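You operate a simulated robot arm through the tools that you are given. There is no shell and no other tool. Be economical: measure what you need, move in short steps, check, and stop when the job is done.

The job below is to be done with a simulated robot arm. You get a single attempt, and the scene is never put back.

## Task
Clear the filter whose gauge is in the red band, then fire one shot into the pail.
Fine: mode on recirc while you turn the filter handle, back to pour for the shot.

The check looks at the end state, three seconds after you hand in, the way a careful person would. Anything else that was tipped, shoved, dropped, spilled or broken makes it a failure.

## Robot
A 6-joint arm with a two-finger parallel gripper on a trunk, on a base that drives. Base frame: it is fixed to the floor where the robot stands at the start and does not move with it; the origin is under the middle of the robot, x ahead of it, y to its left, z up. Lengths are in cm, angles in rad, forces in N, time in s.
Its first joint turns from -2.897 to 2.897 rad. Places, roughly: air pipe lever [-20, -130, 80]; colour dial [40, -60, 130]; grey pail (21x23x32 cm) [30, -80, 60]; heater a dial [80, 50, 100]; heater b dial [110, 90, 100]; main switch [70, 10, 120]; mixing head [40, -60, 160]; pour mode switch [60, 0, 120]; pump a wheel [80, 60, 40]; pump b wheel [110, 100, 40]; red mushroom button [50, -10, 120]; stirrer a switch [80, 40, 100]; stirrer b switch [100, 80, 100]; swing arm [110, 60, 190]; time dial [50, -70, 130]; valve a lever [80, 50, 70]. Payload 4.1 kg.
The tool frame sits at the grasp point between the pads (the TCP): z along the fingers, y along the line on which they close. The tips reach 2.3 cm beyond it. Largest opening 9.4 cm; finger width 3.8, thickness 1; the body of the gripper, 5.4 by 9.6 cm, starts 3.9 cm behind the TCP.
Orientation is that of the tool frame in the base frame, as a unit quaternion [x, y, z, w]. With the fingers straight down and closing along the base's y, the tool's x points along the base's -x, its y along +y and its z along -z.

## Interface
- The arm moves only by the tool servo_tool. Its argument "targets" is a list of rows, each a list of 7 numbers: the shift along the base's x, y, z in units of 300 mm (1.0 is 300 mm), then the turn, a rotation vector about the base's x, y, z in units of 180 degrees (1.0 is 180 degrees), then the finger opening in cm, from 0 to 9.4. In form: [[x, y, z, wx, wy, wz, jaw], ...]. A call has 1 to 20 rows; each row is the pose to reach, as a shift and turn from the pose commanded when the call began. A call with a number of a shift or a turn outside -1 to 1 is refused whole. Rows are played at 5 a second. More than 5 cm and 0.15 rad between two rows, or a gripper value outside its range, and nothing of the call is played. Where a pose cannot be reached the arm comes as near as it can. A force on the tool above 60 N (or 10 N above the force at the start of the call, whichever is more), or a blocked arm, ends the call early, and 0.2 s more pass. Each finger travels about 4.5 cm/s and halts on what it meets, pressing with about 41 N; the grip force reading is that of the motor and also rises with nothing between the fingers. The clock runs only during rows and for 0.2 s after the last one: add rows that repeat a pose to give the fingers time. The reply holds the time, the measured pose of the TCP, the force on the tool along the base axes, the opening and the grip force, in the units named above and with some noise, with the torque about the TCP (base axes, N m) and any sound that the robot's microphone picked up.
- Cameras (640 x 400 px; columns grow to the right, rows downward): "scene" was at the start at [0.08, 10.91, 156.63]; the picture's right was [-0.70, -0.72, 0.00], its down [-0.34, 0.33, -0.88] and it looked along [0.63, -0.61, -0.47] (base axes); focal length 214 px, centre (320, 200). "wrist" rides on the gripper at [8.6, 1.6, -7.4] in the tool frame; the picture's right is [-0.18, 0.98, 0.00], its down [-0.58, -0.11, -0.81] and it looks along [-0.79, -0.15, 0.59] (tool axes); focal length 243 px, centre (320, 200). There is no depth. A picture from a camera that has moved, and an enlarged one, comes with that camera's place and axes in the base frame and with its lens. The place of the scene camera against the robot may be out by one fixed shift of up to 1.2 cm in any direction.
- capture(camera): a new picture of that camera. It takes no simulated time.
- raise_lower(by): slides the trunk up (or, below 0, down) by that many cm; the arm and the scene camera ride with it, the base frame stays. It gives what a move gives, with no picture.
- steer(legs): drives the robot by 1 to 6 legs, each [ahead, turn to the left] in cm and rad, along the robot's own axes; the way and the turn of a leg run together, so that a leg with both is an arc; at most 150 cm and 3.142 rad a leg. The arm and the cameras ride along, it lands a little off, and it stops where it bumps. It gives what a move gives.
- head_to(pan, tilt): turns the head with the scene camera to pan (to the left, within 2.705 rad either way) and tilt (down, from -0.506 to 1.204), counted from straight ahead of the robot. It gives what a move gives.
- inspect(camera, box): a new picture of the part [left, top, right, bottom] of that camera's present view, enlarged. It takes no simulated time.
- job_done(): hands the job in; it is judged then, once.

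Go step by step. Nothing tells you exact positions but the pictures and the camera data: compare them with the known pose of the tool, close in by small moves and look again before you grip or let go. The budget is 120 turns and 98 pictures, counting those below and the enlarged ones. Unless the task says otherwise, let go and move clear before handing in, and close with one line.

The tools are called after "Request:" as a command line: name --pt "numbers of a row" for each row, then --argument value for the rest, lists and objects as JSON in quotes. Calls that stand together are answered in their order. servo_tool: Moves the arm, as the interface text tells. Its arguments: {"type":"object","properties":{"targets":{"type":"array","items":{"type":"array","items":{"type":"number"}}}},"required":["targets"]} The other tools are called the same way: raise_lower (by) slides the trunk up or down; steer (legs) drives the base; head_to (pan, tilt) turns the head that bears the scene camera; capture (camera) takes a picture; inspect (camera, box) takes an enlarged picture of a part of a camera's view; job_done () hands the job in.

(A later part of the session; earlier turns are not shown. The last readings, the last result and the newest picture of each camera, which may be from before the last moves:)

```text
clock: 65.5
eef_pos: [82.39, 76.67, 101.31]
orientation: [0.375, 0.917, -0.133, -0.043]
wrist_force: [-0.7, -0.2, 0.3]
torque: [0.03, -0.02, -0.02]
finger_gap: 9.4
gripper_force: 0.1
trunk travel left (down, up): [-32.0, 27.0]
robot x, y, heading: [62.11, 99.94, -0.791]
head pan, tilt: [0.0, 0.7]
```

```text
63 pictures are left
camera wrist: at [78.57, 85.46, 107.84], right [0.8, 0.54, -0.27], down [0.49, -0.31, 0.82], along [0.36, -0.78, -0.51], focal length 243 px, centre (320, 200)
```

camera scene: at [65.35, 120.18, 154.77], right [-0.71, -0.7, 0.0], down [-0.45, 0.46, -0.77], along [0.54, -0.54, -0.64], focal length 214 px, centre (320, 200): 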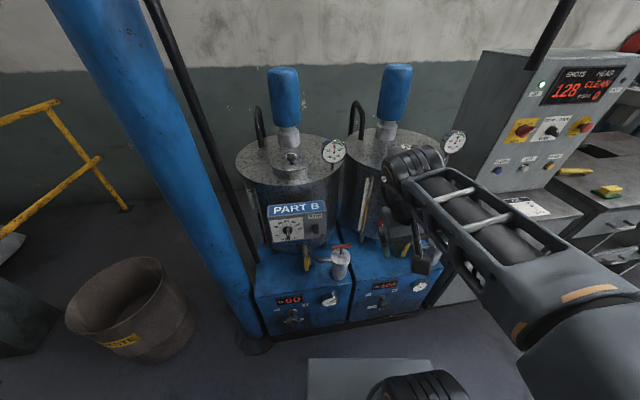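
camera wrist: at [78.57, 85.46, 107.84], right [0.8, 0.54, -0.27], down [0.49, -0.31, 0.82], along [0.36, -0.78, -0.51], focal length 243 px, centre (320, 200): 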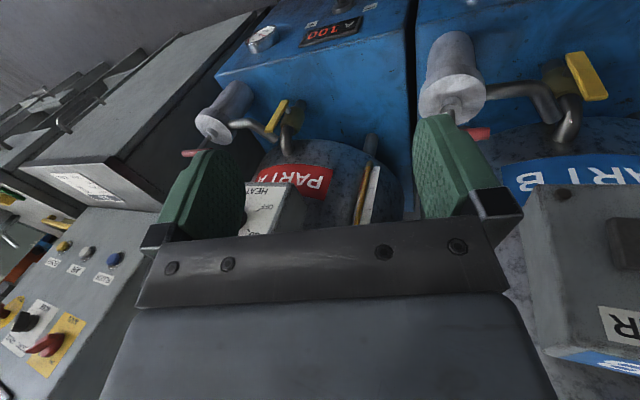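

The wrist view shows filter B's top and T-handle. I'll level the tool, then yaw 90° so the fingers close across the bar with the camera to the right.

Request:
servo_tool --pt "0 0 0 0.034 -0.029 0 9.4" --pt "0 0 0 0.0683 -0.0577 0 9.4"

Request:
servo_tool --pt "0.03 0 0 0 0 0.045 9.4" --pt "0.06 0 0 0 0 0.09 9.4" --pt "0.09 0 0 0 0 0.135 9.4" --pt "0.12 0 0 0 0 0.18 8" --pt "0.15 0 0 0 0 0.225 7" --pt "0.18 0 0 0 0 0.27 6" --pt "0.21 0 0 0 0 0.315 6" --pt "0.24 0 0 0 0 0.36 6" --pt "0.27 0 0 0 0 0.405 6" --pt "0.3 0 0 0 0 0.45 6" --pt "0.33 0 0 0 0 0.5 6"

Request:
capture --camera "wrist"

Request:
capture --camera "scene"

```text
clock: 66.2
eef_pos: [82.3, 76.77, 101.3]
orientation: [0.375, 0.917, -0.132, -0.043]
wrist_force: [0.1, 0.5, 0.1]
torque: [0.01, 0.02, -0.02]
finger_gap: 9.42
gripper_force: 0.0
out of reach, approached as far as the arm can: row 1, 2
trunk travel left (down, up): [-32.0, 27.0]
robot x, y, heading: [62.26, 99.83, -0.786]
head pan, tilt: [0.0, 0.7]
```

```text
refused: row 11 steps farther than a row can; nothing moved
```

```text
62 pictures are left
camera wrist: at [78.57, 85.46, 107.84], right [0.8, 0.54, -0.27], down [0.49, -0.31, 0.82], along [0.36, -0.78, -0.51], focal length 243 px, centre (320, 200)
```

wrist: 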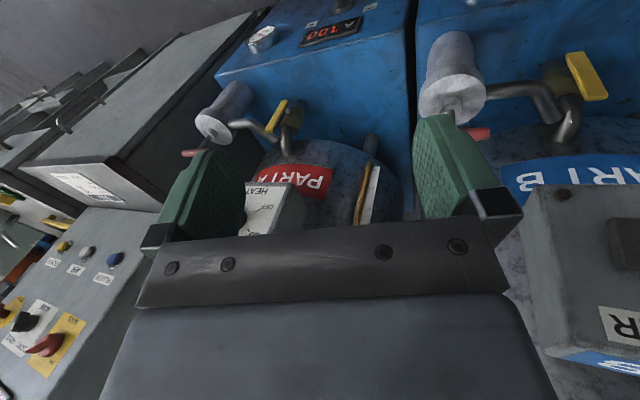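

```text
61 pictures are left
camera scene: at [75.25, 110.2, 136.77], right [-0.71, -0.7, 0.0], down [-0.45, 0.46, -0.76], along [0.54, -0.54, -0.64], focal length 214 px, centre (320, 200)
```

scene: 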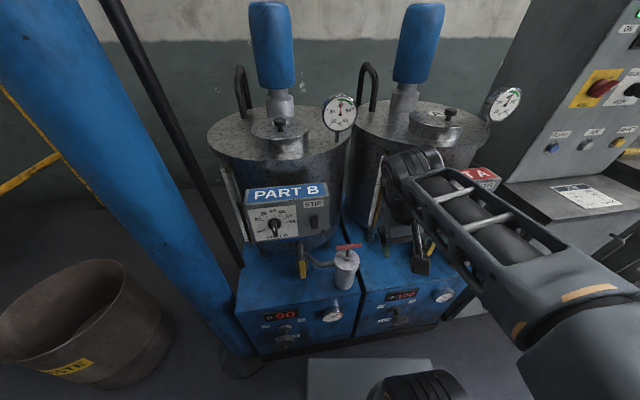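

Request:
servo_tool --pt "0.1 -0.04 0 0 0 0 9.4" --pt "0.2 -0.08 0 0 0 0 9.4" --pt "0.3 -0.12 0 0.03 -0.027 0 9.4" --pt "0.3 -0.12 0 0.0683 -0.0577 0 9.4"

Request:
servo_tool --pt "0 0 0 0 0 0.045 9.4" --pt "0 0 0 0 0 0.09 9.4" --pt "0 0 0 0 0 0.135 9.4" --pt "0 0 0 0 0 0.18 8" --pt "0 0 0 0 0 0.225 7" --pt "0 0 0 0 0 0.27 6" --pt "0 0 0 0 0 0.315 6" --pt "0 0 0 0 0 0.36 6" --pt "0 0 0 0 0 0.405 6" --pt "0 0 0 0 0 0.45 6" --pt "0 0 0 0 0 0.495 6"

Request:
capture --camera "wrist"

Request:
capture --camera "scene"

```text
refused: row 4 steps farther than a row can; nothing moved
```

```text
clock: 68.5
eef_pos: [71.8, 95.9, 97.54]
orientation: [-0.376, 0.916, -0.126, 0.063]
wrist_force: [-16.2, -17.5, 51.7]
torque: [-0.14, 2.28, 0.72]
finger_gap: 5.32
gripper_force: 0.1
out of reach, approached as far as the arm can: row 1, 2, 3, 4, 5, 6, 7, 8, 9, 10, 11
trunk travel left (down, up): [-32.0, 27.0]
robot x, y, heading: [62.74, 99.84, -0.792]
head pan, tilt: [0.0, 0.7]
```

```text
60 pictures are left
camera wrist: at [62.98, 92.32, 104.12], right [-0.53, 0.8, -0.27], down [0.32, 0.48, 0.82], along [0.79, 0.35, -0.51], focal length 243 px, centre (320, 200)
```

wrist: 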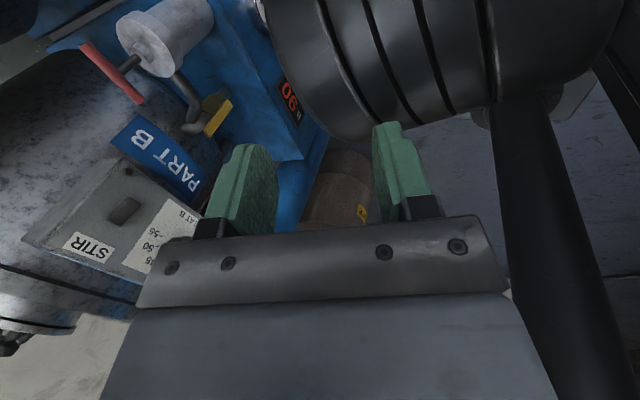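

```text
59 pictures are left
camera scene: at [75.55, 110.43, 136.72], right [-0.71, -0.71, 0.0], down [-0.46, 0.45, -0.76], along [0.54, -0.54, -0.64], focal length 214 px, centre (320, 200)
```

scene: 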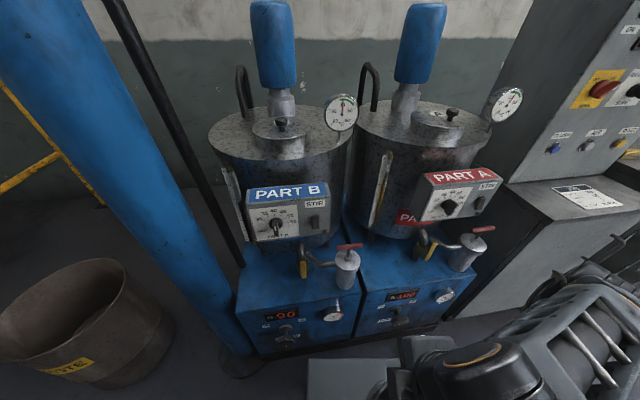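

The arm folded awkwardly with the tool near the robot itself. I'll check pump B's display and then move tool up and forward out of there.

Request:
inspect --camera "scene" --box '[240, 290, 340, 352]'

Request:
servo_tool --pt "0 0 0.1 0 0 0 6" --pt "0.05 -0.05 0.15 0 0 0 6" --pt "0.1 -0.1 0.15 0 0 0 6"

```text
6.40 times, centred on (290, 321) of scene
camera zoom: at [75.55, 110.43, 136.72], right [-0.71, -0.71, 0.0], down [-0.46, 0.45, -0.76], along [0.54, -0.54, -0.64], focal length 1373 px, centre (512, -574)
```

zoom: 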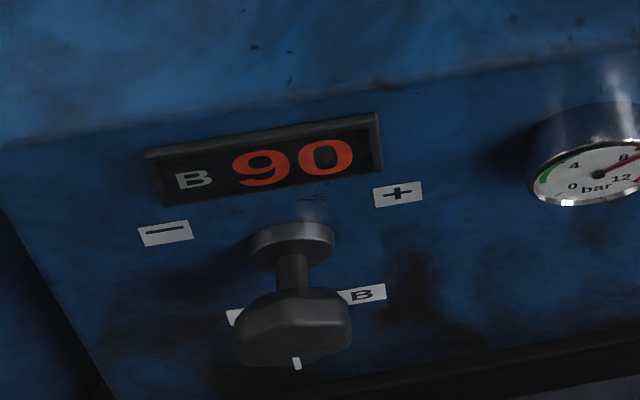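

```text
clock: 69.3
eef_pos: [72.03, 95.28, 101.79]
orientation: [-0.376, 0.916, -0.126, 0.063]
wrist_force: [0.3, -0.7, 0.3]
torque: [-0.03, 0.04, -0.01]
finger_gap: 6.04
gripper_force: 0.0
out of reach, approached as far as the arm can: row 2, 3
trunk travel left (down, up): [-32.0, 27.0]
robot x, y, heading: [62.66, 100.13, -0.791]
head pan, tilt: [0.0, 0.7]
```

Request:
servo_tool --pt "0.1 -0.1 0 0 0 0 6" --pt "0.2 -0.2 0 0 0 0 6" --pt "0.3 -0.3 0 0 0 0 6" --pt "0.4 -0.4 0 0 0 0 6" --pt "0.5 -0.5 0 0 0 0 6" --pt "0.6 -0.6 0 0 0 0 6"

Request:
capture --camera "scene"

```text
clock: 70.8
eef_pos: [70.85, 93.26, 101.64]
orientation: [-0.377, 0.916, -0.124, 0.063]
wrist_force: [-0.2, 0.1, 0.9]
torque: [0.02, -0.02, 0.0]
finger_gap: 6.01
gripper_force: 0.1
out of reach, approached as far as the arm can: row 1, 2, 3, 4, 5, 6
trunk travel left (down, up): [-32.0, 27.0]
robot x, y, heading: [62.27, 100.17, -0.784]
head pan, tilt: [0.0, 0.7]
```

```text
57 pictures are left
camera scene: at [75.25, 110.2, 136.77], right [-0.71, -0.7, 0.0], down [-0.45, 0.46, -0.76], along [0.54, -0.54, -0.64], focal length 214 px, centre (320, 200)
```

scene: 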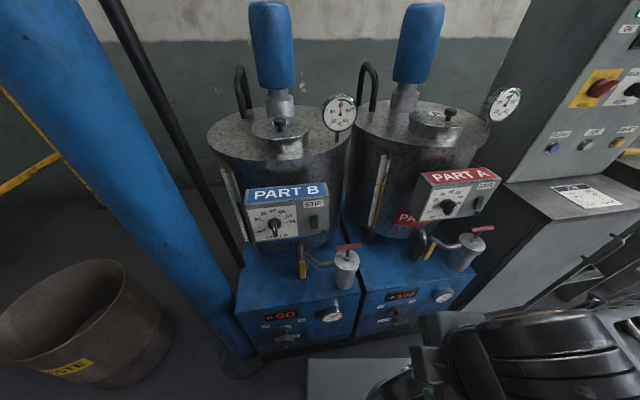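

The arm is stuck in a folded posture; I'll unwind back to the earlier natural pose.

Request:
servo_tool --pt "0.035 -0.05 0.02 0 0 -0.045 6" --pt "0.07 -0.1 0.04 0 0 -0.09 6" --pt "0.105 -0.15 0.06 0 0 -0.135 6" --pt "0.14 -0.2 0.08 0 0 -0.18 6" --pt "0.175 -0.25 0.1 0 0 -0.225 6" --pt "0.21 -0.3 0.12 0 0 -0.27 6" --pt "0.245 -0.35 0.14 0 0 -0.315 6" --pt "0.28 -0.4 0.14 0 0 -0.36 6" --pt "0.315 -0.45 0.14 0 0 -0.405 6" --pt "0.35 -0.5 0.14 0 0 -0.45 6" --pt "0.38 -0.55 0.14 0 0 -0.495 6"

```text
clock: 72.7
eef_pos: [82.9, 90.78, 105.85]
orientation: [0.079, 0.987, -0.14, 0.015]
wrist_force: [-0.2, -0.3, 0.1]
torque: [-0.01, -0.02, -0.02]
finger_gap: 6.0
gripper_force: 0.1
out of reach, approached as far as the arm can: row 1, 2, 3, 4, 5, 6, 7, 8, 9
trunk travel left (down, up): [-32.0, 27.0]
robot x, y, heading: [62.3, 100.25, -0.789]
head pan, tilt: [0.0, 0.7]
stopped in row 9: the arm was blocked; the commanded pose is now the measured one
```

Request:
capture --camera "scene"

Request:
capture --camera "wrist"

```text
56 pictures are left
camera scene: at [75.14, 110.18, 136.88], right [-0.71, -0.7, 0.0], down [-0.45, 0.46, -0.77], along [0.54, -0.54, -0.64], focal length 214 px, centre (320, 200)
```

scene: 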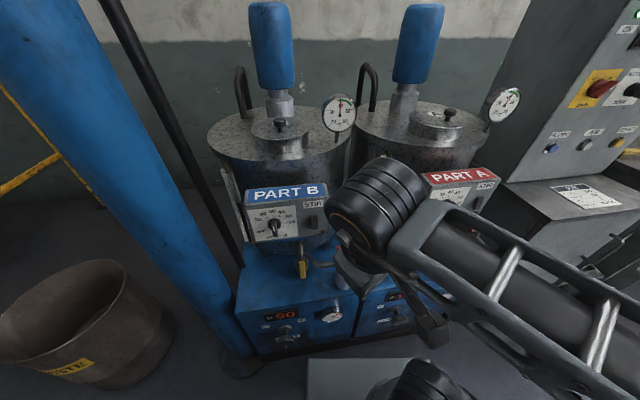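

```text
55 pictures are left
camera wrist: at [74.53, 95.61, 112.06], right [0.34, 0.9, -0.26], down [0.55, 0.03, 0.83], along [0.76, -0.43, -0.49], focal length 243 px, centre (320, 200)
```

wrist: 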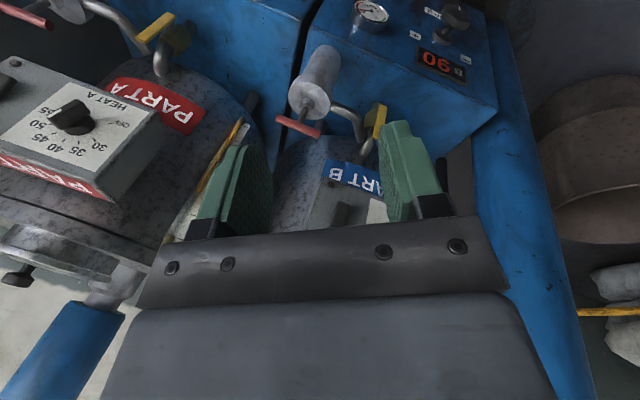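

Good, the tool is out again and looks at filter B. I'll move forward while levelling.

Request:
servo_tool --pt "0.083 -0.092 -0.03 0.0 0 0 6" --pt "0.166 -0.184 -0.06 0.03 0 0 6" --pt "0.25 -0.276 -0.06 0.06 0 0 6" --pt "0.333 -0.367 -0.06 0.09 0 0 6"

Request:
servo_tool --pt "0 0 0 0 0 0.04 6" --pt "0 0 0 0 0 0.08 6" --pt "0 0 0 0 0 0.12 6"

Request:
capture --camera "wrist"

```text
clock: 73.7
eef_pos: [94.06, 88.54, 100.83]
orientation: [0.083, 0.987, -0.138, 0.01]
wrist_force: [-0.2, 0.4, 0.6]
torque: [0.0, -0.03, 0.02]
finger_gap: 6.01
gripper_force: 0.0
out of reach, approached as far as the arm can: row 1, 2, 3, 4
trunk travel left (down, up): [-32.0, 27.0]
robot x, y, heading: [62.51, 99.88, -0.786]
head pan, tilt: [0.0, 0.7]
```

```text
clock: 74.5
eef_pos: [93.11, 97.8, 99.11]
orientation: [-0.101, 0.985, -0.137, 0.035]
wrist_force: [0.7, -0.7, 0.8]
torque: [-0.01, 0.03, -0.03]
finger_gap: 5.99
gripper_force: 0.1
out of reach, approached as far as the arm can: row 1, 2, 3
trunk travel left (down, up): [-32.0, 27.0]
robot x, y, heading: [62.11, 99.94, -0.79]
head pan, tilt: [0.0, 0.7]
```

```text
54 pictures are left
camera wrist: at [83.48, 99.59, 105.36], right [-0.01, 0.96, -0.26], down [0.51, 0.23, 0.83], along [0.86, -0.13, -0.49], focal length 243 px, centre (320, 200)
```

wrist: 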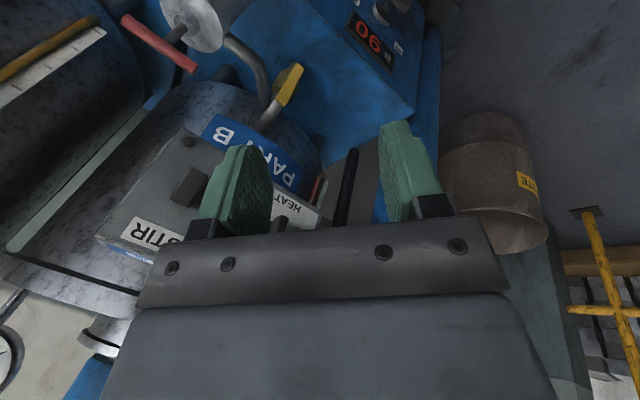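

The tool is too high and near for a straight-down posture. I'll raise the trunk so the arm hangs lower relative to its shoulder, then try levelling.

Request:
raise_lower --by 14

Request:
servo_tool --pt "0 -0.1 -0.1 0.0 0 0 6" --pt "0 -0.2 -0.2 0.0 0 0 6" --pt "0 -0.3 -0.3 0 0 0 6" --pt "0 -0.4 -0.4 0 0 0 6"

```text
clock: 76.1
eef_pos: [93.02, 97.8, 113.08]
orientation: [-0.101, 0.985, -0.137, 0.036]
wrist_force: [0.1, 0.2, -0.8]
torque: [0.05, -0.01, 0.0]
finger_gap: 5.99
gripper_force: 0.1
trunk travel left (down, up): [-46.0, 13.0]
robot x, y, heading: [62.51, 100.04, -0.787]
head pan, tilt: [0.0, 0.7]
```

```text
clock: 77.1
eef_pos: [93.67, 91.37, 97.82]
orientation: [-0.094, 0.984, -0.149, 0.038]
wrist_force: [0.2, -0.1, 0.4]
torque: [0.0, -0.01, -0.02]
finger_gap: 6.0
gripper_force: 0.1
out of reach, approached as far as the arm can: row 1, 2, 3, 4
trunk travel left (down, up): [-46.0, 13.0]
robot x, y, heading: [62.73, 99.53, -0.787]
head pan, tilt: [0.0, 0.7]
```

Request:
servo_tool --pt "0 -0.1 0 0 0 -0.04 6" --pt "0 -0.2 0 0 0 -0.08 6" --pt "0 -0.3 0 0 0 -0.12 6" --pt "0 -0.4 0 0 0 -0.16 6" --pt "0 -0.5 0 0 0 -0.2 6" --pt "0 -0.5 0 0 0 -0.24 6" --pt "0 -0.5 0 0 0 -0.278 6" --pt "0 -0.5 0 0 0 -0.278 6"

Request:
capture --camera "wrist"

Request:
capture --camera "scene"

```text
clock: 78.9
eef_pos: [93.51, 76.51, 97.76]
orientation: [0.325, 0.935, -0.139, -0.025]
wrist_force: [0.0, 0.4, 0.3]
torque: [-0.01, 0.01, 0.0]
finger_gap: 6.02
gripper_force: 0.1
out of reach, approached as far as the arm can: row 1
trunk travel left (down, up): [-46.0, 13.0]
robot x, y, heading: [62.73, 99.68, -0.782]
head pan, tilt: [0.0, 0.7]
```

```text
53 pictures are left
camera wrist: at [88.63, 84.87, 103.98], right [0.74, 0.62, -0.26], down [0.5, -0.24, 0.83], along [0.45, -0.74, -0.49], focal length 243 px, centre (320, 200)
```

wrist: 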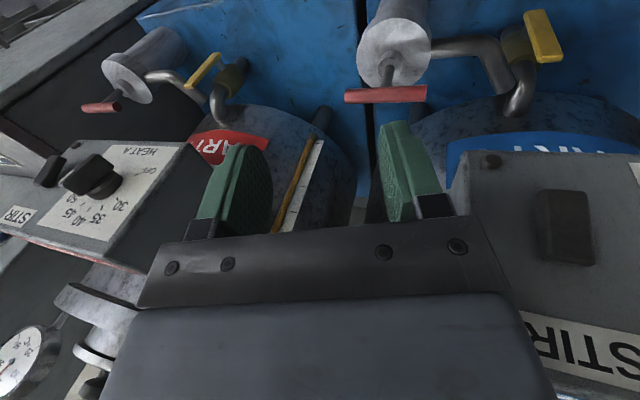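

```text
52 pictures are left
camera scene: at [75.26, 110.2, 150.77], right [-0.71, -0.7, 0.0], down [-0.45, 0.46, -0.76], along [0.54, -0.54, -0.64], focal length 214 px, centre (320, 200)
```

scene: 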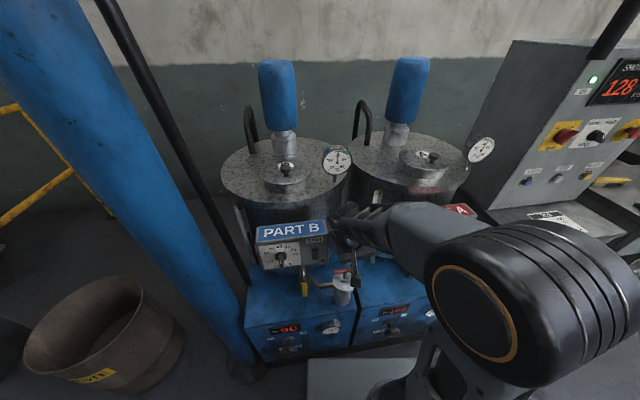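

Reachable again. Now level the tool and shift slightly right, away from the PART B box.

Request:
servo_tool --pt "-0.05 -0.05 0 0.026 -0.015 0 6" --pt "-0.1 -0.1 0 0.052 -0.029 0 6" --pt "-0.1 -0.1 0 0.0785 -0.0441 0 6" --pt "-0.1 -0.1 0 0.0785 -0.0441 0 6"

```text
clock: 79.9
eef_pos: [91.87, 75.01, 97.21]
orientation: [0.327, 0.939, -0.104, -0.017]
wrist_force: [0.2, -0.3, -0.1]
torque: [0.0, 0.0, 0.01]
finger_gap: 5.98
gripper_force: 0.1
out of reach, approached as far as the arm can: row 1, 2, 3, 4
trunk travel left (down, up): [-46.0, 13.0]
robot x, y, heading: [62.06, 99.56, -0.789]
head pan, tilt: [0.0, 0.7]
```

Request:
servo_tool --pt "-0.01 -0.06 -0.06 0 0 0 6" --pt "-0.03 -0.12 -0.12 0 0 0 6" --pt "-0.047 -0.18 -0.18 0 0 0 6" --pt "-0.047 -0.237 -0.24 0 0 0 6" --pt "-0.047 -0.237 -0.24 0 0 0 6"

Request:
capture --camera "scene"

```text
clock: 81.1
eef_pos: [90.48, 67.81, 89.84]
orientation: [0.327, 0.939, -0.104, -0.016]
wrist_force: [-0.5, -1.1, -0.7]
torque: [-0.02, -0.01, -0.02]
finger_gap: 6.0
gripper_force: 0.0
trunk travel left (down, up): [-46.0, 13.0]
robot x, y, heading: [62.35, 100.12, -0.793]
head pan, tilt: [0.0, 0.7]
```

```text
51 pictures are left
camera scene: at [75.27, 110.18, 150.77], right [-0.71, -0.7, 0.0], down [-0.45, 0.46, -0.76], along [0.54, -0.54, -0.64], focal length 214 px, centre (320, 200)
```

scene: 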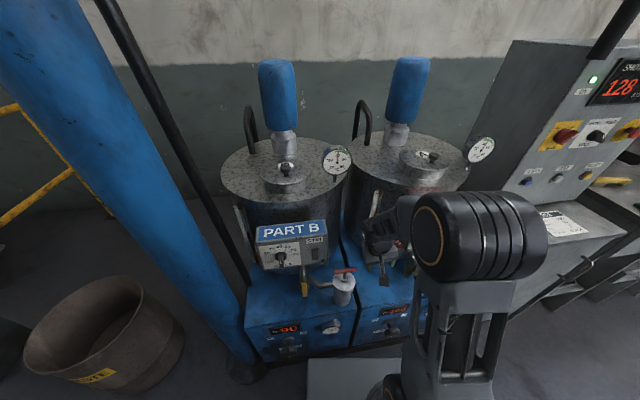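

Now reachable; level the tool and yaw it so the fingers straddle the bar direction.

Request:
servo_tool --pt "0 0 0 0.03 -0.016 0 6" --pt "0 0 0 0.0594 -0.0314 0 6" --pt "0 0 0 0.0594 -0.0314 0 6"

Request:
servo_tool --pt "0 0 0 0 0 0.04 6" --pt "0 0 0 0 0 0.08 6" --pt "0 0 0 0 0 0.12 6" --pt "0 0 0 0 0 0.16 6" --pt "0 0 0 0 0 0.2 6" --pt "0 0 0 0 0 0.24 6" --pt "0 0 0 0 0 0.28 6" --pt "0 0 0 0 0 0.32 6" --pt "0 0 0 0 0 0.36 6" --pt "0 0 0 0 0 0.4 6" --pt "0 0 0 0 0 0.44 6" --pt "0 0 0 0 0 0.48 6" --pt "0 0 0 0 0 0.52 6"

Request:
capture --camera "wrist"

```text
clock: 81.9
eef_pos: [90.68, 68.24, 89.75]
orientation: [0.329, 0.941, -0.083, -0.013]
wrist_force: [0.4, 0.6, 0.8]
torque: [0.01, 0.01, 0.01]
finger_gap: 6.0
gripper_force: 0.0
out of reach, approached as far as the arm can: row 1, 2, 3
trunk travel left (down, up): [-46.0, 13.0]
robot x, y, heading: [62.2, 99.94, -0.785]
head pan, tilt: [0.0, 0.7]
```

```text
clock: 84.7
eef_pos: [90.68, 68.16, 89.79]
orientation: [-0.462, 0.883, -0.067, 0.051]
wrist_force: [-0.8, 0.0, -0.3]
torque: [0.03, 0.01, 0.02]
finger_gap: 6.02
gripper_force: 0.1
out of reach, approached as far as the arm can: row 1, 2, 3, 4, 5, 6, 7, 8, 9
trunk travel left (down, up): [-46.0, 13.0]
robot x, y, heading: [62.31, 99.74, -0.789]
head pan, tilt: [0.0, 0.7]
```

```text
50 pictures are left
camera wrist: at [83.29, 62.52, 96.61], right [-0.69, 0.71, -0.16], down [0.3, 0.47, 0.83], along [0.66, 0.53, -0.54], focal length 243 px, centre (320, 200)
```

wrist: 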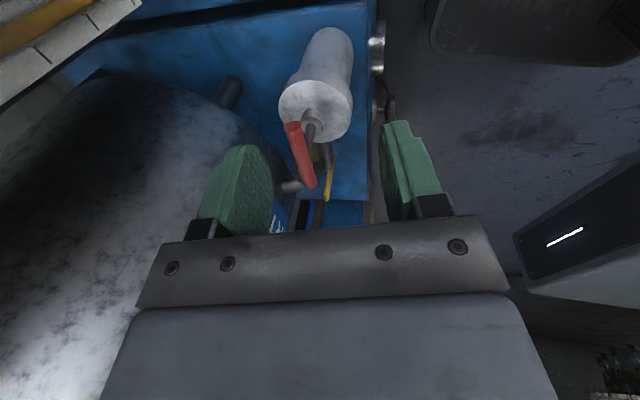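

The bar sits at about (99.8,72.3,79.5), matching the scene estimate. I'll level and move above it.

Request:
servo_tool --pt "0.08 0.03 0 0.007 0.016 0 6" --pt "0.16 0.07 0 0.014 0.032 0 6" --pt "0.24 0.105 0 0.0226 0.0484 0 6" --pt "0.304 0.138 -0.05 0.0226 0.0484 0 6" --pt "0.304 0.138 -0.05 0.0226 0.0484 0 6"

Request:
capture --camera "wrist"

Request:
inspect --camera "scene" --box '[240, 200, 440, 325]'

```text
clock: 85.9
eef_pos: [99.85, 72.38, 88.37]
orientation: [-0.462, 0.887, 0.0, -0.001]
wrist_force: [0.0, 0.4, 1.0]
torque: [0.02, -0.01, 0.0]
finger_gap: 6.01
gripper_force: 0.0
trunk travel left (down, up): [-46.0, 13.0]
robot x, y, heading: [62.47, 99.44, -0.783]
head pan, tilt: [0.0, 0.7]
```

```text
49 pictures are left
camera wrist: at [93.59, 66.1, 95.7], right [-0.7, 0.71, 0.0], down [0.42, 0.41, 0.81], along [0.58, 0.56, -0.59], focal length 243 px, centre (320, 200)
```

wrist: 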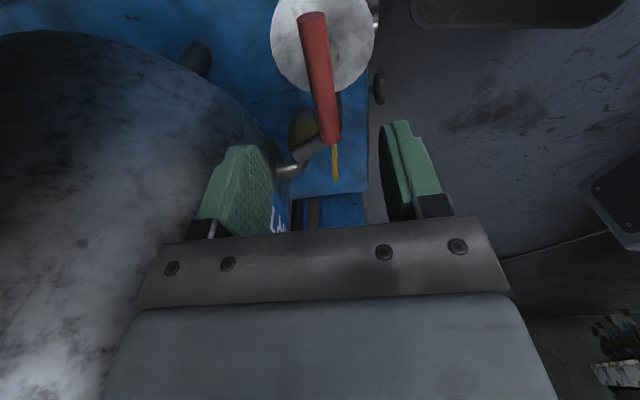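

```text
3.20 times, centred on (340, 262) of scene
camera zoom: at [75.28, 110.2, 150.77], right [-0.71, -0.7, 0.0], down [-0.45, 0.46, -0.76], along [0.54, -0.54, -0.64], focal length 686 px, centre (256, 0)
```

zoom: 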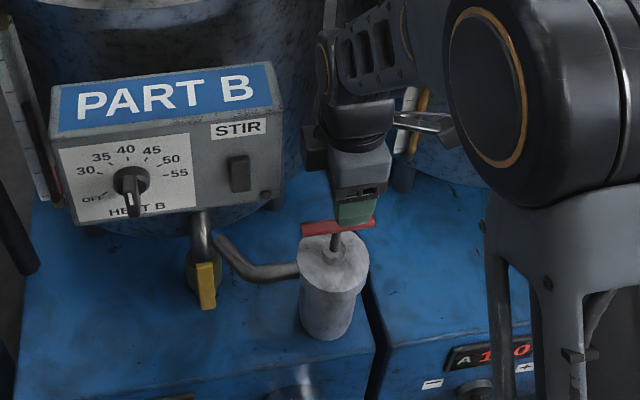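

Well aligned. Descend and close on the bar.

Request:
servo_tool --pt "0 0 -0.1 0 0 0 6" --pt "0 0 -0.2 0 0 0 6" --pt "0 0 -0.275 0 0 0 6" --pt "0 0 -0.275 0 0 0 4" --pt "0 0 -0.275 0 0 0 2" --pt "0 0 -0.275 0 0 0 0.5" --pt "0 0 -0.275 0 0 0 0.5" --pt "0 0 -0.275 0 0 0 0.5" --pt "0 0 -0.275 0 0 0 0.5"

Request:
capture --camera "wrist"

Request:
inspect --camera "scene" --box '[240, 220, 400, 320]'

```text
clock: 87.9
eef_pos: [99.76, 72.3, 79.97]
orientation: [-0.462, 0.887, 0.0, 0.0]
wrist_force: [-6.6, 3.8, -5.0]
torque: [-0.03, 0.06, 0.0]
finger_gap: 1.56
gripper_force: 44.8
trunk travel left (down, up): [-46.0, 13.0]
robot x, y, heading: [62.43, 99.57, -0.789]
head pan, tilt: [0.0, 0.7]
```

```text
47 pictures are left
camera wrist: at [93.49, 66.2, 87.36], right [-0.7, 0.71, 0.0], down [0.42, 0.41, 0.81], along [0.58, 0.56, -0.59], focal length 243 px, centre (320, 200)
```

wrist: 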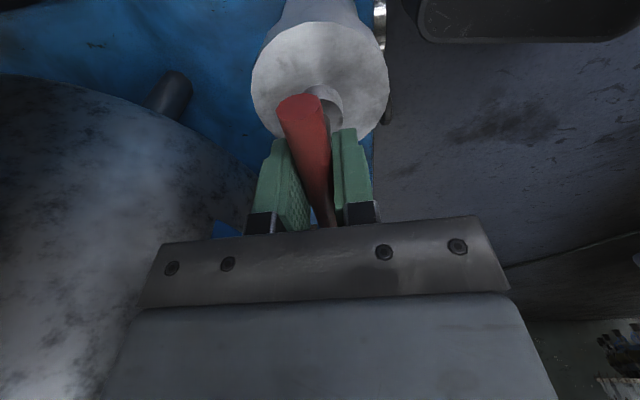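

```text
4.00 times, centred on (320, 270) of scene
camera zoom: at [75.21, 110.23, 150.76], right [-0.71, -0.7, 0.0], down [-0.45, 0.46, -0.77], along [0.54, -0.54, -0.64], focal length 858 px, centre (320, -80)
```

zoom: 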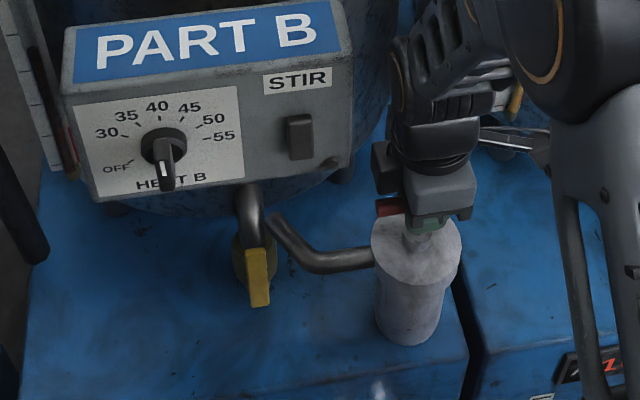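

The bar is gripped. Turn clockwise (camera swings toward the robot), checking forces.

Request:
servo_tool --pt "0 0 0 0 0 -0.03 0.5" --pt "0 0 0 0 0 -0.06 0.5" --pt "0 0 0 0 0 -0.09 0.5" --pt "0 0 0 0 0 -0.12 0.5"

```text
clock: 88.9
eef_pos: [99.71, 72.42, 80.04]
orientation: [-0.286, 0.958, 0.0, 0.0]
wrist_force: [-9.3, 6.7, -4.3]
torque: [0.13, -0.1, -0.01]
finger_gap: 1.56
gripper_force: 44.4
trunk travel left (down, up): [-46.0, 13.0]
robot x, y, heading: [62.14, 100.0, -0.788]
head pan, tilt: [0.0, 0.7]
```

It turns freely. Continue another ~95°.

Request:
servo_tool --pt "0 0 0 0 0 -0.045 0.5" --pt "0 0 0 0 0 -0.09 0.5" --pt "0 0 0 0 0 -0.135 0.5" --pt "0 0 0 0 0 -0.18 0.5" --pt "0 0 0 0 0 -0.225 0.5" --pt "0 0 0 0 0 -0.27 0.5" --pt "0 0 0 0 0 -0.315 0.5" --pt "0 0 0 0 0 -0.36 0.5" --pt "0 0 0 0 0 -0.405 0.5" --pt "0 0 0 0 0 -0.45 0.5" --pt "0 0 0 0 0 -0.495 0.5" --pt "0 0 0 0 0 -0.53 0.5"

Request:
head_to --pan 0.0 --tilt 0.85

Request:
capture --camera "scene"

```text
clock: 91.5
eef_pos: [99.81, 72.52, 80.03]
orientation: [0.516, 0.857, 0.0, -0.001]
wrist_force: [-5.4, 19.8, -12.1]
torque: [0.43, 0.25, 0.02]
finger_gap: 1.56
gripper_force: 45.2
trunk travel left (down, up): [-46.0, 13.0]
robot x, y, heading: [62.45, 99.82, -0.789]
head pan, tilt: [0.0, 0.7]
```

```text
clock: 92.2
eef_pos: [99.69, 72.45, 79.9]
orientation: [0.514, 0.858, -0.001, -0.001]
wrist_force: [-4.6, 22.2, -12.1]
torque: [0.71, 0.35, -0.02]
finger_gap: 1.54
gripper_force: 45.0
trunk travel left (down, up): [-46.0, 13.0]
robot x, y, heading: [62.23, 100.1, -0.79]
head pan, tilt: [0.0, 0.85]
```

```text
45 pictures are left
camera scene: at [74.81, 110.87, 149.53], right [-0.71, -0.7, 0.0], down [-0.53, 0.53, -0.66], along [0.47, -0.47, -0.75], focal length 214 px, centre (320, 200)
```

scene: 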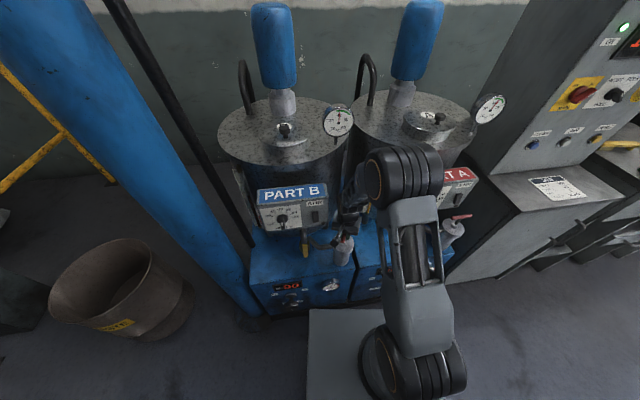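

Request:
inspect --camera "scene" --box '[300, 270, 364, 310]'

```text
10.00 times, centred on (332, 290) of scene
camera zoom: at [74.81, 110.87, 149.53], right [-0.71, -0.7, 0.0], down [-0.53, 0.53, -0.66], along [0.47, -0.47, -0.75], focal length 2145 px, centre (200, -700)
```

zoom: 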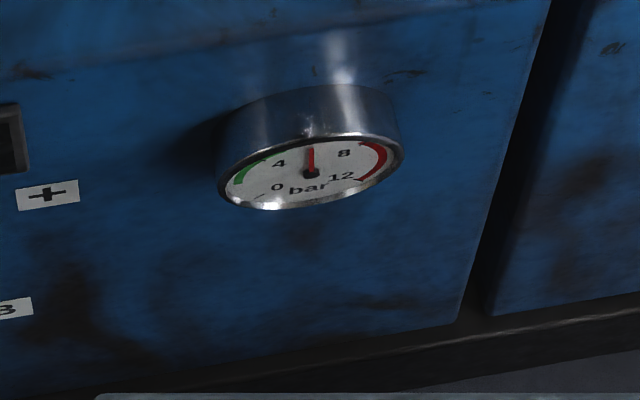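

Gauge B dropped from ~9 to ~6, so turning works and more is needed. I'll turn a little further (staying clear of the PART B box) and re-read.

Request:
servo_tool --pt "0 0 0 0 0 -0.035 0.5" --pt "0 0 0 0 0 -0.07 0.5" --pt "0 0 0 0 0 -0.105 0.5" --pt "0 0 0 0 0 -0.13 0.5"

Request:
inspect --camera "scene" --box '[260, 190, 388, 310]'

Request:
inspect --camera "scene" --box '[312, 276, 352, 301]'

```text
clock: 93.2
eef_pos: [99.91, 72.55, 79.91]
orientation: [0.678, 0.735, -0.002, -0.001]
wrist_force: [-3.3, 24.0, -13.5]
torque: [0.74, 0.05, 0.02]
finger_gap: 1.56
gripper_force: 44.9
trunk travel left (down, up): [-46.0, 13.0]
robot x, y, heading: [62.36, 100.04, -0.791]
head pan, tilt: [0.0, 0.85]
```

```text
3.33 times, centred on (324, 250) of scene
camera zoom: at [74.85, 110.88, 149.51], right [-0.71, -0.7, 0.0], down [-0.53, 0.53, -0.66], along [0.46, -0.47, -0.75], focal length 715 px, centre (307, 33)
```

zoom: 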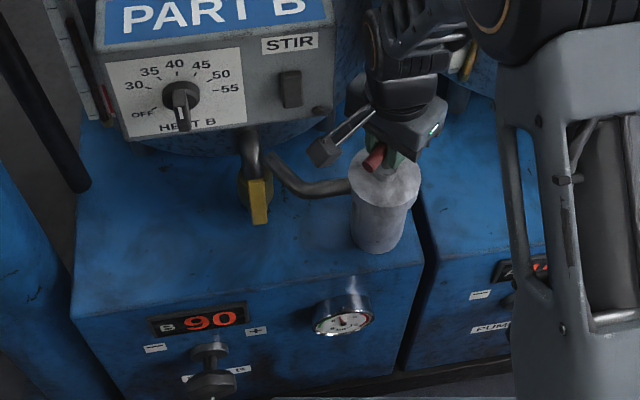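

```text
16.00 times, centred on (332, 288) of scene
camera zoom: at [74.85, 110.88, 149.51], right [-0.71, -0.7, 0.0], down [-0.53, 0.53, -0.66], along [0.46, -0.47, -0.75], focal length 3432 px, centre (128, -1216)
```

zoom: 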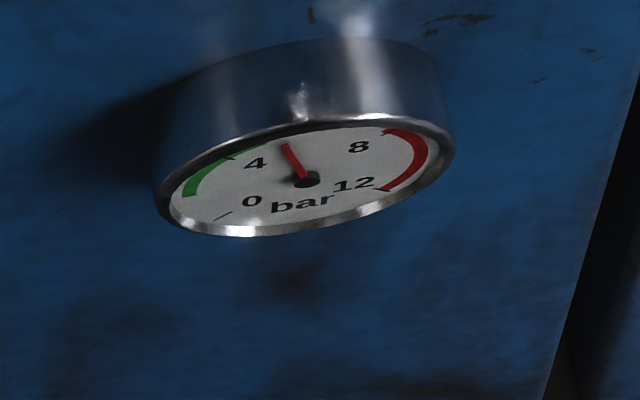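

Down to ~5.3. I continue in small steps, watching force near the box.

Request:
servo_tool --pt "0 0 0 0 0 -0.03 0.5" --pt "0 0 0 0 0 -0.06 0.5" --pt "0 0 0 0 0 -0.09 0.5"

Request:
inspect --camera "scene" --box '[280, 180, 376, 305]'

Request:
capture --camera "wrist"

```text
clock: 94.0
eef_pos: [99.88, 72.45, 80.07]
orientation: [0.765, 0.644, -0.001, 0.004]
wrist_force: [-18.5, 26.4, -29.5]
torque: [-4.29, -7.39, 8.33]
finger_gap: 1.61
gripper_force: 45.0
trunk travel left (down, up): [-46.0, 13.0]
robot x, y, heading: [62.29, 99.78, -0.791]
head pan, tilt: [0.0, 0.85]
```

```text
3.20 times, centred on (328, 242) of scene
camera zoom: at [74.6, 110.92, 149.51], right [-0.71, -0.71, 0.0], down [-0.53, 0.53, -0.66], along [0.47, -0.47, -0.75], focal length 686 px, centre (294, 64)
```

zoom: 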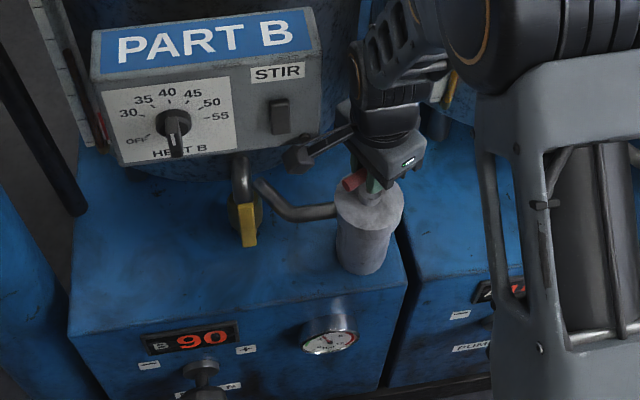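

```text
40 pictures are left
camera wrist: at [102.88, 80.8, 87.33], right [0.94, -0.35, 0.0], down [-0.21, -0.55, 0.81], along [-0.28, -0.76, -0.59], focal length 243 px, centre (320, 200)
```

wrist: 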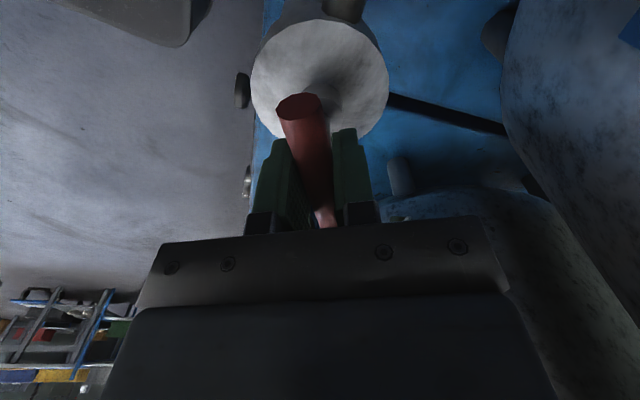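

The stalk touched the box edge slightly, so I'll release here, rotate back with open fingers, then lift.

Request:
servo_tool --pt "0 0 0 0 0 0 3" --pt "0 0 0 0 0 0 6" --pt "0 0 0 0 0 0 9.4" --pt "0 0 0 0 0 0 9.4" --pt "0 0 0 0 0 0 9.4" --pt "0 0 0 0 0 0.04 9.4" --pt "0 0 0 0 0 0.08 9.4" --pt "0 0 0 0 0 0.12 9.4" --pt "0 0 0 0 0 0.16 9.4" --pt "0 0 0 0 0 0.19 9.4" --pt "0 0 0.1 0 0 0.19 9.4" --pt "0 0 0.2 0 0 0.19 9.4"

Request:
inspect --camera "scene" --box '[312, 276, 352, 301]'

Request:
inspect --camera "scene" --box '[280, 180, 376, 305]'

```text
clock: 96.6
eef_pos: [99.71, 72.37, 85.99]
orientation: [0.554, 0.833, -0.001, 0.0]
wrist_force: [-0.3, 0.4, 0.2]
torque: [0.0, 0.01, -0.05]
finger_gap: 9.42
gripper_force: 0.0
trunk travel left (down, up): [-46.0, 13.0]
robot x, y, heading: [62.02, 99.56, -0.789]
head pan, tilt: [0.0, 0.85]
```

```text
16.00 times, centred on (332, 288) of scene
camera zoom: at [74.78, 110.71, 149.54], right [-0.71, -0.7, 0.0], down [-0.53, 0.53, -0.66], along [0.47, -0.47, -0.75], focal length 3432 px, centre (128, -1216)
```

zoom: 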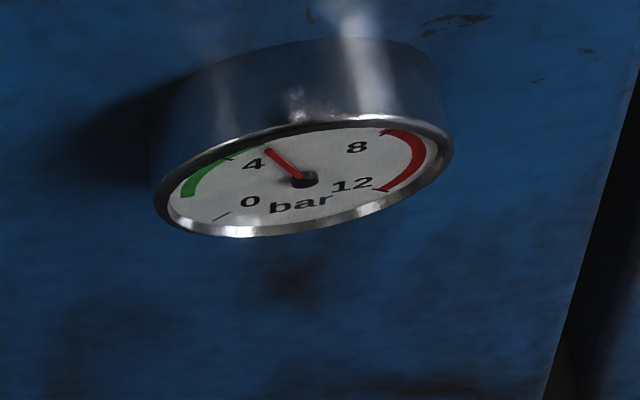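

```text
3.20 times, centred on (328, 242) of scene
camera zoom: at [74.78, 110.71, 149.54], right [-0.71, -0.7, 0.0], down [-0.53, 0.53, -0.66], along [0.47, -0.47, -0.75], focal length 686 px, centre (294, 64)
```

zoom: 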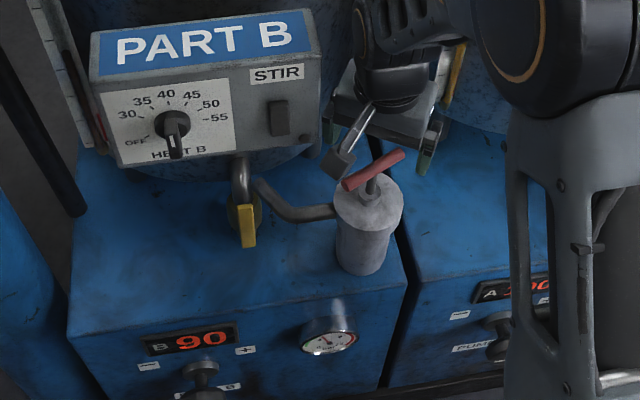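

Gauge is ~4.7, just at the edge of green, so I'll turn further. I'll straddle the bar with partly open fingers and push it round clockwise as a couple.

Request:
servo_tool --pt "0 0 0.03 0 0 0.0453 8" --pt "0 0 0.03 0 0 0.0907 7" --pt "0 0 0.03 0 0 0.136 6" --pt "0 0 0.03 0 0 0.181 5" --pt "0 0 0.03 0 0 0.227 5" --pt "0 0 0.03 0 0 0.272 5" --pt "0 0 0.03 0 0 0.317 5" --pt "0 0 0.03 0 0 0.363 5" --pt "0 0 0.03 0 0 0.408 5" --pt "0 0 0.03 0 0 0.453 5" --pt "0 0 0.03 0 0 0.499 5" --pt "0 0 0.03 0 0 0.544 5" --pt "0 0 0.03 0 0 0.589 5" --pt "0 0 0.03 0 0 0.635 5" --pt "0 0 0.03 0 0 0.68 5"

Request:
capture --camera "wrist"

```text
clock: 99.8
eef_pos: [99.9, 72.27, 86.96]
orientation: [-0.464, 0.886, -0.001, 0.001]
wrist_force: [-0.4, -0.5, 0.1]
torque: [0.0, -0.01, -0.01]
finger_gap: 5.03
gripper_force: 0.1
trunk travel left (down, up): [-46.0, 13.0]
robot x, y, heading: [62.01, 100.31, -0.792]
head pan, tilt: [0.0, 0.85]
```

```text
37 pictures are left
camera wrist: at [93.54, 66.19, 94.27], right [-0.7, 0.71, 0.0], down [0.42, 0.42, 0.81], along [0.57, 0.57, -0.59], focal length 243 px, centre (320, 200)
```

wrist: 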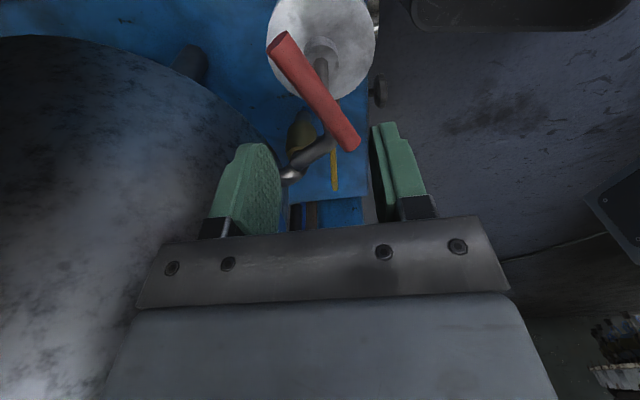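

Misaligned by about 28° as intended; descend straddling it, then turn clockwise.

Request:
servo_tool --pt "0 0 -0.08 0 0 0 5.5" --pt "0 0 -0.16 0 0 0 5.5" --pt "0 0 -0.23 0 0 0 5.5" --pt "0 0 -0.23 0 0 0 5"

Request:
servo_tool --pt "0 0 0 0 0 -0.045 5" --pt "0 0 0 0 0 -0.09 5" --pt "0 0 0 0 0 -0.135 5" --pt "0 0 0 0 0 -0.18 5" --pt "0 0 0 0 0 -0.225 5" --pt "0 0 0 0 0 -0.27 5" --pt "0 0 0 0 0 -0.315 5" --pt "0 0 0 0 0 -0.36 5" --pt "0 0 0 0 0 -0.405 5" --pt "0 0 0 0 0 -0.45 5" --pt "0 0 0 0 0 -0.495 5" --pt "0 0 0 0 0 -0.54 5" --pt "0 0 0 0 0 -0.585 5" --pt "0 0 0 0 0 -0.63 5" --pt "0 0 0 0 0 -0.675 5" --pt "0 0 0 0 0 -0.72 5" --pt "0 0 0 0 0 -0.765 5"

Request:
inspect --camera "scene" --box '[312, 276, 352, 301]'

Request:
capture --camera "wrist"

```text
clock: 100.8
eef_pos: [99.82, 72.27, 80.04]
orientation: [-0.462, 0.887, -0.001, 0.001]
wrist_force: [0.6, 0.0, 0.3]
torque: [0.0, -0.01, 0.02]
finger_gap: 4.98
gripper_force: 0.0
trunk travel left (down, up): [-46.0, 13.0]
robot x, y, heading: [62.75, 99.77, -0.789]
head pan, tilt: [0.0, 0.85]
```

```text
clock: 104.4
eef_pos: [99.89, 72.4, 80.1]
orientation: [0.661, 0.751, -0.001, -0.001]
wrist_force: [0.3, 1.4, -0.4]
torque: [0.01, 0.01, 0.02]
finger_gap: 5.06
gripper_force: 0.4
trunk travel left (down, up): [-46.0, 13.0]
robot x, y, heading: [62.28, 99.92, -0.791]
head pan, tilt: [0.0, 0.85]
```

```text
16.00 times, centred on (332, 288) of scene
camera zoom: at [74.81, 110.71, 149.54], right [-0.71, -0.7, 0.0], down [-0.53, 0.53, -0.66], along [0.46, -0.47, -0.75], focal length 3432 px, centre (128, -1216)
```

zoom: 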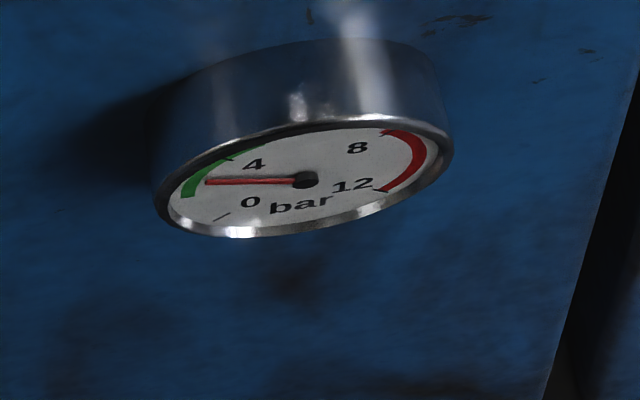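

```text
35 pictures are left
camera wrist: at [100.38, 81.16, 87.36], right [1.0, -0.06, 0.0], down [-0.03, -0.59, 0.81], along [-0.05, -0.81, -0.59], focal length 243 px, centre (320, 200)
```

wrist: 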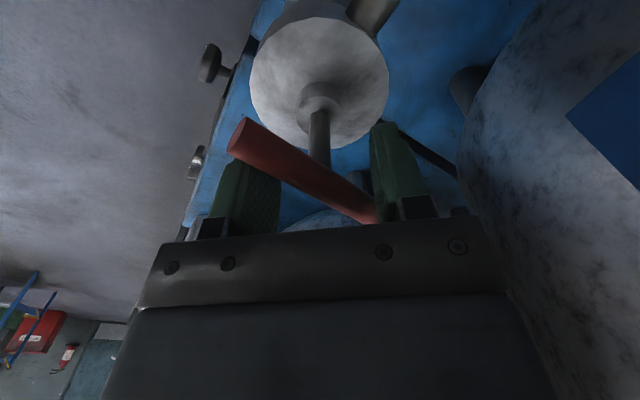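

Gauge B now reads ~2.5, well in the green. I'll swing clear, lift and drive back to the panel.

Request:
servo_tool --pt "0 0 0 0 0 0.04 5.5" --pt "0 0 0 0 0 0.08 5.5" --pt "0 0 0 0 0 0.11 5.5" --pt "0 0 0.1 0 0 0.11 5.5" --pt "0 0 0.2 0 0 0.11 5.5" --pt "0 0 0.25 0 0 0.15 5.5" --pt "0 0 0.3 0 0 0.19 5.5" --pt "0 0 0.4 0 0 0.23 5.5" --pt "0 0 0.5 0 0 0.26 5.5"

Request:
steer --legs '[[-20, 0], [0, -1.571], [77, 0], [0, 1.571]]'

Request:
raise_lower --by 4

Request:
head_to --pan 0.0 --tilt 0.5

Request:
capture --camera "scene"

```text
clock: 106.4
eef_pos: [99.76, 72.48, 95.19]
orientation: [0.306, 0.952, 0.0, 0.0]
wrist_force: [-0.1, 0.8, -0.7]
torque: [-0.03, 0.0, -0.01]
finger_gap: 5.52
gripper_force: 0.1
trunk travel left (down, up): [-46.0, 13.0]
robot x, y, heading: [62.48, 100.1, -0.795]
head pan, tilt: [0.0, 0.85]
```

```text
clock: 119.4
eef_pos: [31.68, 32.36, 94.95]
orientation: [0.303, 0.953, 0.0, 0.0]
wrist_force: [-0.3, 0.0, 0.7]
torque: [-0.01, 0.01, 0.01]
finger_gap: 5.51
gripper_force: 0.0
trunk travel left (down, up): [-46.0, 13.0]
robot x, y, heading: [-5.92, 59.21, -0.783]
head pan, tilt: [0.0, 0.85]
```

```text
clock: 120.2
eef_pos: [31.66, 32.36, 99.09]
orientation: [0.304, 0.953, 0.0, 0.0]
wrist_force: [0.0, -0.2, 0.2]
torque: [-0.01, 0.01, -0.03]
finger_gap: 5.52
gripper_force: 0.1
trunk travel left (down, up): [-50.0, 9.0]
robot x, y, heading: [-6.24, 59.95, -0.782]
head pan, tilt: [0.0, 0.85]
```

```text
clock: 121.1
eef_pos: [31.65, 32.31, 99.04]
orientation: [0.304, 0.953, 0.0, -0.001]
wrist_force: [0.0, -0.3, -0.6]
torque: [-0.01, 0.0, -0.01]
finger_gap: 5.51
gripper_force: 0.0
trunk travel left (down, up): [-50.0, 9.0]
robot x, y, heading: [-6.19, 59.53, -0.78]
head pan, tilt: [0.0, 0.499]
```

```text
34 pictures are left
camera scene: at [7.3, 69.63, 156.53], right [-0.7, -0.71, 0.0], down [-0.34, 0.34, -0.88], along [0.62, -0.62, -0.48], focal length 214 px, centre (320, 200)
```

scene: 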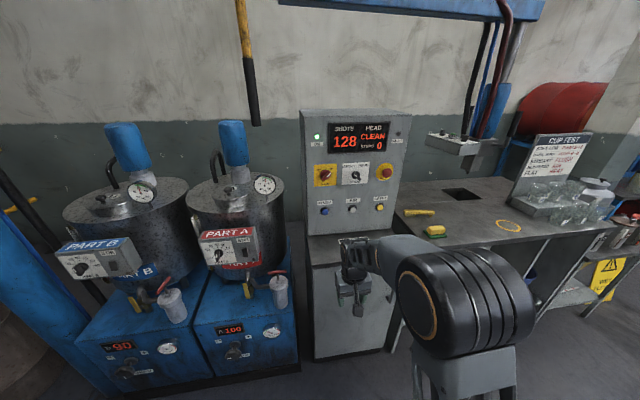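

Back at panel distance. Raise the tool and straighten yaw, then pitch forward horizontally.

Request:
servo_tool --pt "-0.014 -0.042 0.14 0 0 -0.018 6" --pt "-0.028 -0.084 0.28 0 0 -0.036 7" --pt "-0.042 -0.126 0.42 0 0 -0.053 8" --pt "-0.056 -0.168 0.56 0 0 -0.053 9.4" --pt "-0.07 -0.21 0.7 0 0 -0.053 9.4"

Request:
servo_tool --pt "0.01 -0.01 0 -0.032 -0.032 0 9.4" --pt "0.02 -0.02 0 -0.064 -0.064 0 9.4" --pt "0.03 -0.03 0 -0.096 -0.096 0 9.4" --pt "0.04 -0.04 0 -0.129 -0.129 0 9.4" --pt "0.05 -0.05 0 -0.161 -0.161 0 9.4" --pt "0.06 -0.06 0 -0.193 -0.193 0 9.4" --pt "0.07 -0.07 0 -0.225 -0.225 0 9.4" --pt "0.08 -0.08 0 -0.257 -0.257 0 9.4" --pt "0.09 -0.09 0 -0.289 -0.289 0 9.4" --pt "0.1 -0.1 0 -0.321 -0.321 0 9.4" --pt "0.11 -0.11 0 -0.3536 -0.3536 0 9.4"

Request:
servo_tool --pt "0 0 0 -0.03 0.03 0 9.4" --pt "0 0 0 -0.06 0.06 0 9.4" --pt "0 0 0 -0.09 0.09 0 9.4" --pt "0 0 0 -0.12 0.12 0 9.4" --pt "0 0 0 -0.15 0.15 0 9.4" --pt "0 0 0 -0.1768 0.1768 0 9.4"

```text
clock: 122.3
eef_pos: [29.47, 26.21, 120.03]
orientation: [0.384, 0.924, -0.002, -0.001]
wrist_force: [-0.2, 0.4, 0.2]
torque: [0.0, 0.03, 0.01]
finger_gap: 9.37
gripper_force: 0.0
trunk travel left (down, up): [-50.0, 9.0]
robot x, y, heading: [-5.86, 59.57, -0.782]
head pan, tilt: [0.0, 0.499]
```

```text
clock: 124.7
eef_pos: [32.82, 22.75, 120.02]
orientation: [0.27, 0.653, -0.271, 0.654]
wrist_force: [-0.1, 0.5, -0.2]
torque: [0.03, 0.0, -0.01]
finger_gap: 9.39
gripper_force: 0.1
out of reach, approached as far as the arm can: row 9
trunk travel left (down, up): [-50.0, 9.0]
robot x, y, heading: [-5.93, 59.39, -0.784]
head pan, tilt: [0.0, 0.499]
```

```text
clock: 126.1
eef_pos: [32.92, 22.73, 119.95]
orientation: [-0.001, 0.707, -0.5, 0.5]
wrist_force: [0.1, -0.9, 0.4]
torque: [-0.02, 0.01, 0.01]
finger_gap: 9.38
gripper_force: 0.1
trunk travel left (down, up): [-50.0, 9.0]
robot x, y, heading: [-5.73, 59.7, -0.777]
head pan, tilt: [0.0, 0.499]
```

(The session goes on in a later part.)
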